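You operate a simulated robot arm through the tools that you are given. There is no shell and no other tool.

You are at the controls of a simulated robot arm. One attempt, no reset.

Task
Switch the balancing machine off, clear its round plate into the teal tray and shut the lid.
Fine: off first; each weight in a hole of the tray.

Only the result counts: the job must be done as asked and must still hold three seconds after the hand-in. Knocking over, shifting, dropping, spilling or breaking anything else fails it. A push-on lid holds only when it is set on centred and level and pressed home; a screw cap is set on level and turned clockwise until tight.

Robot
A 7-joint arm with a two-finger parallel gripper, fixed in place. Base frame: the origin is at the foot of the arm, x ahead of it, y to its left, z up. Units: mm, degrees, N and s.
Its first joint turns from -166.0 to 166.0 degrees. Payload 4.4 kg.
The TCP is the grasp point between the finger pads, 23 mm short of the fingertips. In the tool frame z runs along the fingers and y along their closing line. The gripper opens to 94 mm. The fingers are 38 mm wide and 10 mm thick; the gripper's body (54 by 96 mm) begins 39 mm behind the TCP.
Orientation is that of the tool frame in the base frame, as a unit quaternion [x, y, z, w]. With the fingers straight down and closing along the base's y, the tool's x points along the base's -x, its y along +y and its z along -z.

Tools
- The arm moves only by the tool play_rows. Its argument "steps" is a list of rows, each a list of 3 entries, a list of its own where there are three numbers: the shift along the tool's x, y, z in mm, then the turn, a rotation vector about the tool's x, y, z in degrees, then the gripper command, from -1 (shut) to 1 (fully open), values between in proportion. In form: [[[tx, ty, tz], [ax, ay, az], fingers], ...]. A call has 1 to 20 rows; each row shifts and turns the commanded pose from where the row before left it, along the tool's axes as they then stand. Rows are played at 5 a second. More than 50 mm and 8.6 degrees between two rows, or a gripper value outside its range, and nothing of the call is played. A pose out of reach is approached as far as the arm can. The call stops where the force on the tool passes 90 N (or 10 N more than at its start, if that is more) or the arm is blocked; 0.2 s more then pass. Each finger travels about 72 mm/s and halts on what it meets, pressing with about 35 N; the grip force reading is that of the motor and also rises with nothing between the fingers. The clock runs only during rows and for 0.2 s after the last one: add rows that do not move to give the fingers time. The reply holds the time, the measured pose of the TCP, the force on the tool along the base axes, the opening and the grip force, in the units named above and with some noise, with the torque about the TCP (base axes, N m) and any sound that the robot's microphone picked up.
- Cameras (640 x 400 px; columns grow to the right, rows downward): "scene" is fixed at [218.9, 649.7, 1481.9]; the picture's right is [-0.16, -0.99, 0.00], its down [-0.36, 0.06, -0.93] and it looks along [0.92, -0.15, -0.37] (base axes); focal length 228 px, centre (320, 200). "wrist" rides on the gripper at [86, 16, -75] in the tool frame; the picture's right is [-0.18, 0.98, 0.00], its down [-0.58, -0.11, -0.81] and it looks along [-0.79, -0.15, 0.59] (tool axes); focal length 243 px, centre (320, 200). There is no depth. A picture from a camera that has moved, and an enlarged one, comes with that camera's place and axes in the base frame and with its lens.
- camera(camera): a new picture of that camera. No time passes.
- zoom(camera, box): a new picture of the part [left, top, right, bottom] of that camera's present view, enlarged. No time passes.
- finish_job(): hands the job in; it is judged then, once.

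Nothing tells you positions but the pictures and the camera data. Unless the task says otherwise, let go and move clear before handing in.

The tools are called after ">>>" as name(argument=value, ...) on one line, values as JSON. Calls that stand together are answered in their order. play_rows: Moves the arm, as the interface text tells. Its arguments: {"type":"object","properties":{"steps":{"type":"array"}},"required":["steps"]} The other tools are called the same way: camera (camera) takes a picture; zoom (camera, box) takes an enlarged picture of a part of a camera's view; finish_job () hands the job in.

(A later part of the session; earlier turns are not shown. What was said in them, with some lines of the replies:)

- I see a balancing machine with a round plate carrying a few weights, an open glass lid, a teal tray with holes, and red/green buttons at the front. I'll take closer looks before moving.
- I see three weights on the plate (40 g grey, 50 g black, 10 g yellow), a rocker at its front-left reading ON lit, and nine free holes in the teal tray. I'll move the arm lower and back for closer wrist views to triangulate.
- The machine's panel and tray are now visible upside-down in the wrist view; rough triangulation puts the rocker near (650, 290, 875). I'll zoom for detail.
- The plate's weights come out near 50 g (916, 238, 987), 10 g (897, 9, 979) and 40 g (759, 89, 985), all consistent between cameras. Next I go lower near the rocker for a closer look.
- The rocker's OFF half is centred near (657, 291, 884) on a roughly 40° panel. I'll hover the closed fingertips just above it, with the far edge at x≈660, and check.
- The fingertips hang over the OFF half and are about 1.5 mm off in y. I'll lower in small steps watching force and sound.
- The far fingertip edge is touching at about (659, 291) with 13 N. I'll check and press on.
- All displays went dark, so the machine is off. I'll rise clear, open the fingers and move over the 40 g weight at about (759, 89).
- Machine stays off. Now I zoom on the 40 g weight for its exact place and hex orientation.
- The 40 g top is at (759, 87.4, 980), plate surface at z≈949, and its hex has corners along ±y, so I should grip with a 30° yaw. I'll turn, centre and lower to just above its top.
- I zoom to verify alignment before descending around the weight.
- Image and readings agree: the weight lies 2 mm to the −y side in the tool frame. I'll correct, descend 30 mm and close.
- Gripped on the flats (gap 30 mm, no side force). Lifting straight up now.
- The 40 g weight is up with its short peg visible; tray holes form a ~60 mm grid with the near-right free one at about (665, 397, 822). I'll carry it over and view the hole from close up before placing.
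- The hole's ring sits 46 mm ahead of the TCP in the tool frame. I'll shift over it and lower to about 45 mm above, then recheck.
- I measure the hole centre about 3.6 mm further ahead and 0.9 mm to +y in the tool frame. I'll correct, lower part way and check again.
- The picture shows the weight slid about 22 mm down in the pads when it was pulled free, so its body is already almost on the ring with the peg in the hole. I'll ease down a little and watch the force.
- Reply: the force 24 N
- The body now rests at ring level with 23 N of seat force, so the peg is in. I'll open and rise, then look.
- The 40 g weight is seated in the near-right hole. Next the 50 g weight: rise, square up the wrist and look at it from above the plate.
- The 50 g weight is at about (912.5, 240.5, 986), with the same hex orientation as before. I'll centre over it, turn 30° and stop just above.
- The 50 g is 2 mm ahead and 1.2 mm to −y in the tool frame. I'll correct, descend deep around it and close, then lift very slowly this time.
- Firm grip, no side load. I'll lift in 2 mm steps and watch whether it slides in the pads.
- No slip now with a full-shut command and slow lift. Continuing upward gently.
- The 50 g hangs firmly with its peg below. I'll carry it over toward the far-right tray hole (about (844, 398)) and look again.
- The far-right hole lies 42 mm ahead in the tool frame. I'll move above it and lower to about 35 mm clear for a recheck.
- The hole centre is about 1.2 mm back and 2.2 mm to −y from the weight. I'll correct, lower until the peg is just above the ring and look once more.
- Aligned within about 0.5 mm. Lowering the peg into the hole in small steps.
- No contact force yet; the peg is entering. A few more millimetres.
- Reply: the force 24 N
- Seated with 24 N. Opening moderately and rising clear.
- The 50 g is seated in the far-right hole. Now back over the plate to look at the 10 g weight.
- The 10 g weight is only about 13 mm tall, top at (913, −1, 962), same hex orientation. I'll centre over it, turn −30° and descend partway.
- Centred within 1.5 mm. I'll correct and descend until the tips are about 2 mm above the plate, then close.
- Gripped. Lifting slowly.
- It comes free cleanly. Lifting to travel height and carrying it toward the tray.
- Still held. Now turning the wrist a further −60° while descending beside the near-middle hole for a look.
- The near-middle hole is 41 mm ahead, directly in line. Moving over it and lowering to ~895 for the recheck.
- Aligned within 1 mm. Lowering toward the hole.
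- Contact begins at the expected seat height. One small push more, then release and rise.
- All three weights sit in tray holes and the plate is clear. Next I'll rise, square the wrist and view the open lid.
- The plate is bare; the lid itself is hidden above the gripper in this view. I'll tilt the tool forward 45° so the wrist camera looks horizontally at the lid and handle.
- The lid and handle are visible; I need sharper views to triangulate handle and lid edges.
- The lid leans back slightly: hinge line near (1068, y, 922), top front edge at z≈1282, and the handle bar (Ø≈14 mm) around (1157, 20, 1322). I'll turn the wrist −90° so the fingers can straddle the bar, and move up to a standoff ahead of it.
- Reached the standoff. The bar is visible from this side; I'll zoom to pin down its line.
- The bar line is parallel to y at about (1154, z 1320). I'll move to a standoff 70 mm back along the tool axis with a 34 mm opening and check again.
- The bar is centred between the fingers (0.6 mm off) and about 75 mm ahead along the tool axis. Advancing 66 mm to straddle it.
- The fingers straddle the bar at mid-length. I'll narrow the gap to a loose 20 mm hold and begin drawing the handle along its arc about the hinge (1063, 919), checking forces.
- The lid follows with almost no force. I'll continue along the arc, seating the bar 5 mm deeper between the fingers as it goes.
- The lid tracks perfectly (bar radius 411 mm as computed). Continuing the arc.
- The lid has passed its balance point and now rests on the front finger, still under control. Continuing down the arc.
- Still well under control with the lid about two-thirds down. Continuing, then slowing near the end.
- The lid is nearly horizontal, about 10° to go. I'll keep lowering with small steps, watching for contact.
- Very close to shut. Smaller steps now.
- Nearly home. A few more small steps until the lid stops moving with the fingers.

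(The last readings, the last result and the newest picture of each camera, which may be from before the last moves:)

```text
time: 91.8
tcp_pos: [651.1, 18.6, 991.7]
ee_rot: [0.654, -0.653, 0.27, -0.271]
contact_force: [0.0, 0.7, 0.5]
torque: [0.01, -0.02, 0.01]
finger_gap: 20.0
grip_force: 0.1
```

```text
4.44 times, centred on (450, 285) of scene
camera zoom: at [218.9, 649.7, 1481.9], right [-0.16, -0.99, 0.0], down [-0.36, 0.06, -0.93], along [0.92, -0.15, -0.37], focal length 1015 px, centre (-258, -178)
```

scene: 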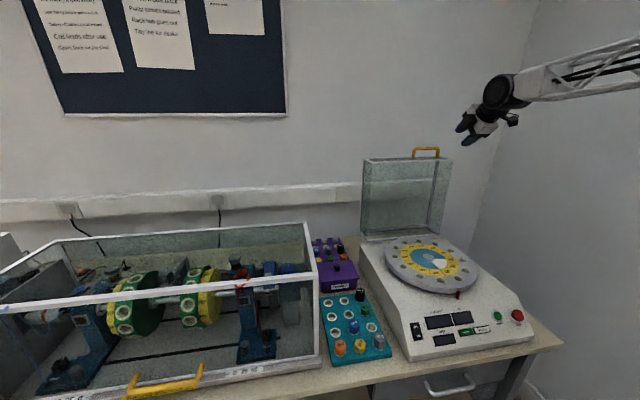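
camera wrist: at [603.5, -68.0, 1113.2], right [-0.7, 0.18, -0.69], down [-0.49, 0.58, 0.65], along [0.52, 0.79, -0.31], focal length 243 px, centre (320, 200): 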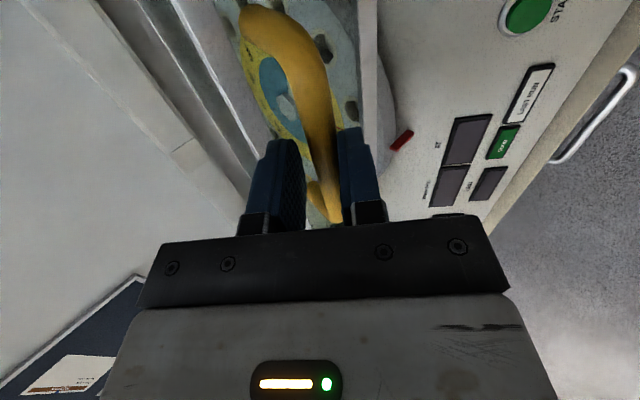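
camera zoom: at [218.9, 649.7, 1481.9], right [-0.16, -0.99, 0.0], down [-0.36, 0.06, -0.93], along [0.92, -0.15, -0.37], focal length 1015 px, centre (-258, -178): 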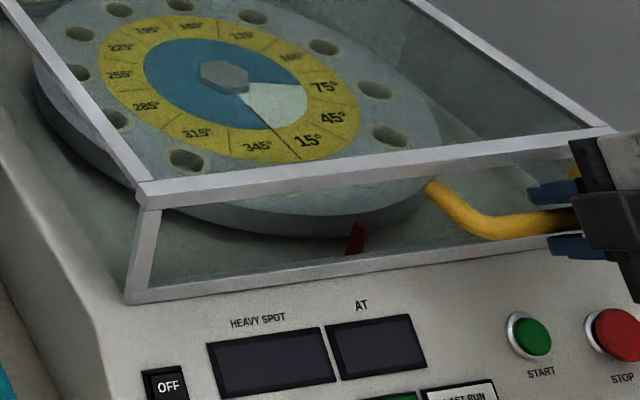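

The bar has come off the front finger, so the lid is resting on the machine. I'll press it gently to make sure it is home.

>>> play_rows(steps=[[[0, 3, 1.5], [0, 0, 0], -0.574], [[0, 3, 1.5], [0, 0, 0], -0.574], [[0, 2, 1], [0, 0, 0], -0.574]])

>>> zoom(camera="wrist", box=[240, 100, 400, 230])

>>> zoom(camera="scene", box=[380, 240, 520, 330])

```text
time: 92.6
tcp_pos: [649.0, 20.7, 983.5]
ee_rot: [-0.652, 0.653, -0.272, 0.272]
contact_force: [7.8, -1.4, 17.6]
torque: [-0.35, -0.25, 0.14]
finger_gap: 28.1
grip_force: 9.3
```

```text
3.08 times, centred on (320, 165) of wrist
camera zoom: at [584.1, -67.2, 1025.6], right [-0.69, 0.18, -0.7], down [-0.49, 0.58, 0.65], along [0.52, 0.79, -0.31], focal length 746 px, centre (320, 308)
```

zoom: 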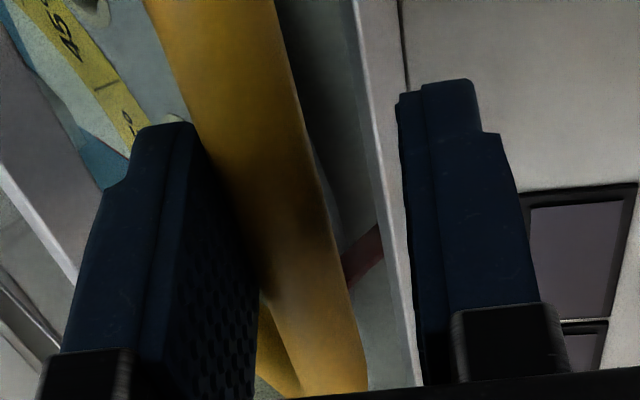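

```text
4.44 times, centred on (450, 285) of scene
camera zoom: at [218.9, 649.7, 1481.9], right [-0.16, -0.99, 0.0], down [-0.36, 0.06, -0.93], along [0.92, -0.15, -0.37], focal length 1015 px, centre (-258, -178)
```

zoom: 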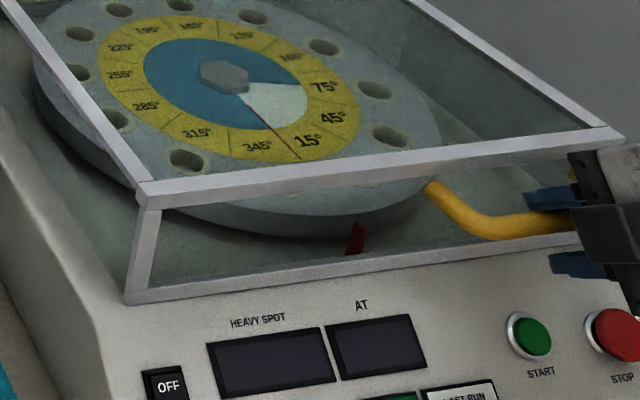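

The lid does not move further under 18 N, so it is fully shut. I'll back off the pressure, open slightly and withdraw along the tool axis.

>>> play_rows(steps=[[[0, -4, -2], [0, 0, 0], -0.5], [[0, -3, -2], [0, 0, 0], -0.35], [[0, 0, 0], [0, 0, 0], -0.3], [[0, 0, -8], [0, 0, 0], -0.3]])

>>> zoom(camera="wrist", box=[240, 100, 400, 230])

```text
time: 93.6
tcp_pos: [644.4, 19.5, 995.4]
ee_rot: [0.654, -0.653, 0.27, -0.271]
contact_force: [0.3, -0.1, -0.8]
torque: [0.0, 0.02, 0.0]
finger_gap: 32.8
grip_force: 0.0
```

```text
3.08 times, centred on (320, 165) of wrist
camera zoom: at [579.6, -67.1, 1037.8], right [-0.7, 0.18, -0.69], down [-0.49, 0.58, 0.65], along [0.52, 0.79, -0.31], focal length 746 px, centre (320, 308)
```

zoom: 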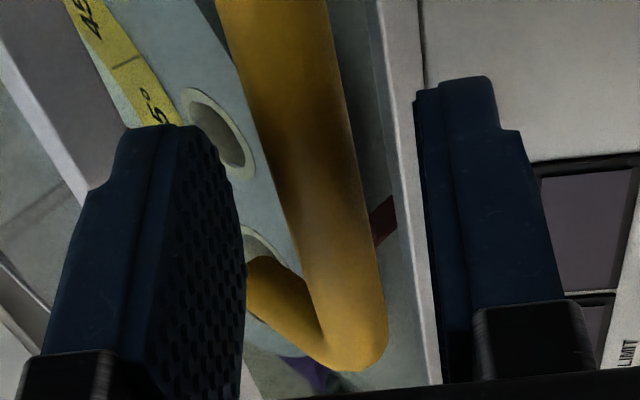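

Clear of the bar on both sides with no force. Withdrawing back and up.

>>> play_rows(steps=[[[0, 0, -15], [0, 0, 0], -0.3], [[0, 0, -25], [0, 0, 0], -0.3], [[0, 0, -35], [0, 0, 0], -0.3], [[0, -10, -40], [0, 0, 0], -0.3], [[0, -20, -40], [0, 0, 0], -0.3], [[0, -25, -40], [0, 0, 0], -0.3], [[0, 0, 0], [0, 0, 0], -0.3], [[0, 0, 0], [0, 0, 0], -0.3]])

>>> camera(camera="scene")

>>> zoom(camera="scene", box=[350, 210, 550, 360])

>>> zoom(camera="scene", box=[300, 240, 420, 370])

>>> camera(camera="wrist")

```text
time: 95.4
tcp_pos: [546.5, 17.9, 1172.6]
ee_rot: [-0.653, 0.653, -0.271, 0.27]
contact_force: [-0.3, -0.5, -0.6]
torque: [0.02, -0.01, 0.01]
finger_gap: 32.7
grip_force: 0.0
```

```text
taken
```

scene: 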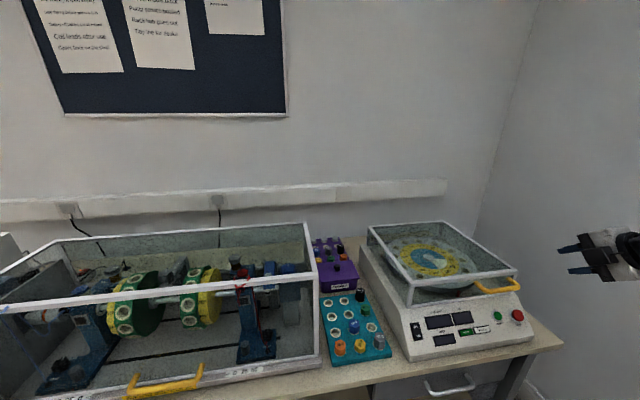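

```text
2.67 times, centred on (450, 285) of scene
camera zoom: at [218.9, 649.7, 1481.9], right [-0.16, -0.99, 0.0], down [-0.36, 0.06, -0.93], along [0.92, -0.15, -0.37], focal length 609 px, centre (-27, -27)
```

zoom: 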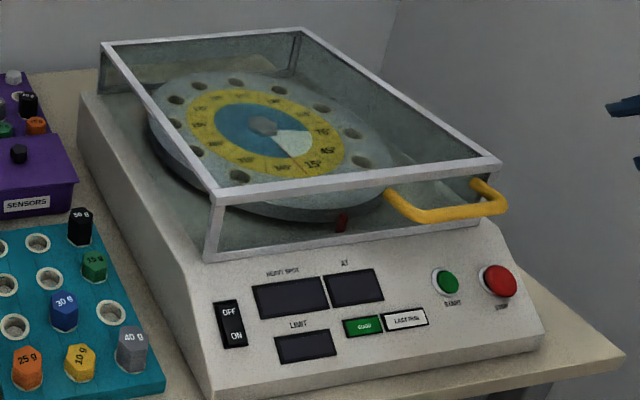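

```text
3.08 times, centred on (360, 305) of scene
camera zoom: at [218.9, 649.7, 1481.9], right [-0.16, -0.99, 0.0], down [-0.36, 0.06, -0.93], along [0.92, -0.15, -0.37], focal length 703 px, centre (197, -123)
```

zoom: 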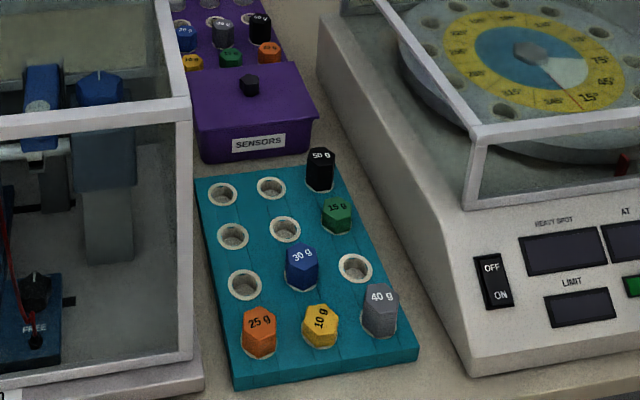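

```text
taken
camera wrist: at [480.5, -68.3, 1213.4], right [-0.7, 0.18, -0.69], down [-0.49, 0.58, 0.65], along [0.52, 0.79, -0.31], focal length 243 px, centre (320, 200)
```

wrist: 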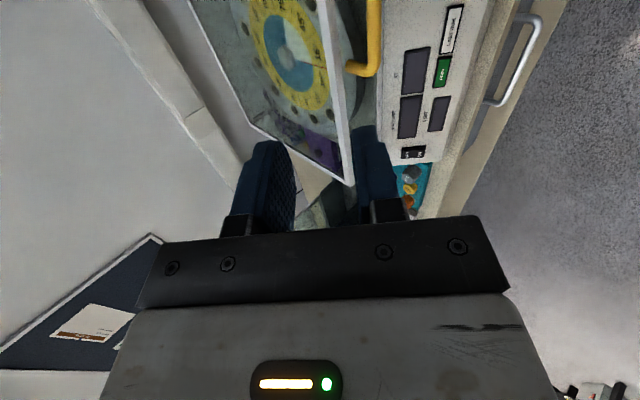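

The lid is shut flat, the displays are dark, and the plate is empty. One last close look at the tray before handing in.

>>> zoom(camera="scene", box=[335, 285, 395, 365])

>>> zoom(camera="scene", box=[400, 260, 530, 360])

```text
5.00 times, centred on (365, 325) of scene
camera zoom: at [218.9, 649.7, 1481.9], right [-0.16, -0.99, 0.0], down [-0.36, 0.06, -0.93], along [0.92, -0.15, -0.37], focal length 1142 px, centre (95, -425)
```

zoom: 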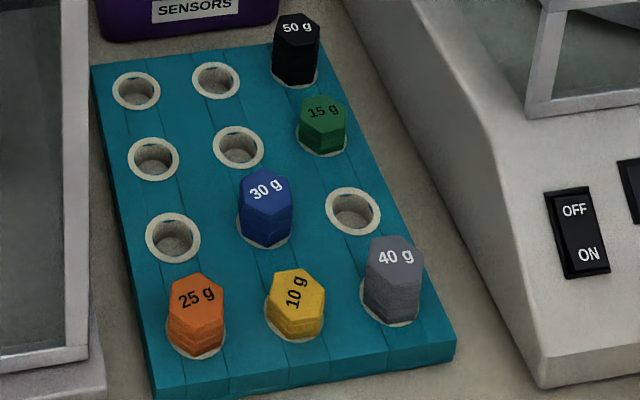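

```text
4.00 times, centred on (465, 310) of scene
camera zoom: at [218.9, 649.7, 1481.9], right [-0.16, -0.99, 0.0], down [-0.36, 0.06, -0.93], along [0.92, -0.15, -0.37], focal length 914 px, centre (-260, -240)
```

zoom: 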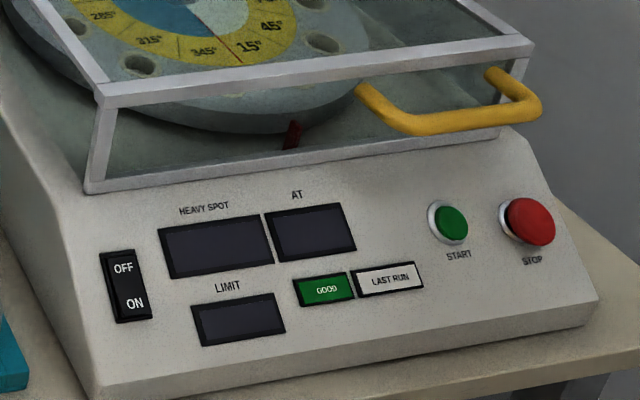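

All is as asked: machine off, all weights seated in tray holes, lid shut flat, and the arm is clear. Handing in.

>>> finish_job()

```text
The job is handed in.
```

The balancing machine is off, its plate is empty, and the lid is shut. I've handed the job in; the hand-in reply gave no verdict.

- **Switch:** I pressed the rocker to OFF before touching anything else. The displays went dark and were still dark in the last picture.
- **Weights:** The 40 g, 50 g and 10 g weights from the plate each sit in their own hole in the teal tray. The three weights already in the tray are where they were.
- **Lid:** I guided it down by the handle and pressed it with about 18 N. It did not move any further.

The 40 g weight slid about 22 mm down in the gripper when I lifted it off the plate. It was not dropped, and the pictures show it seated in its hole.

The arm let go and is well clear of the machine. Nothing else was knocked or shifted in the pictures I took at the end.
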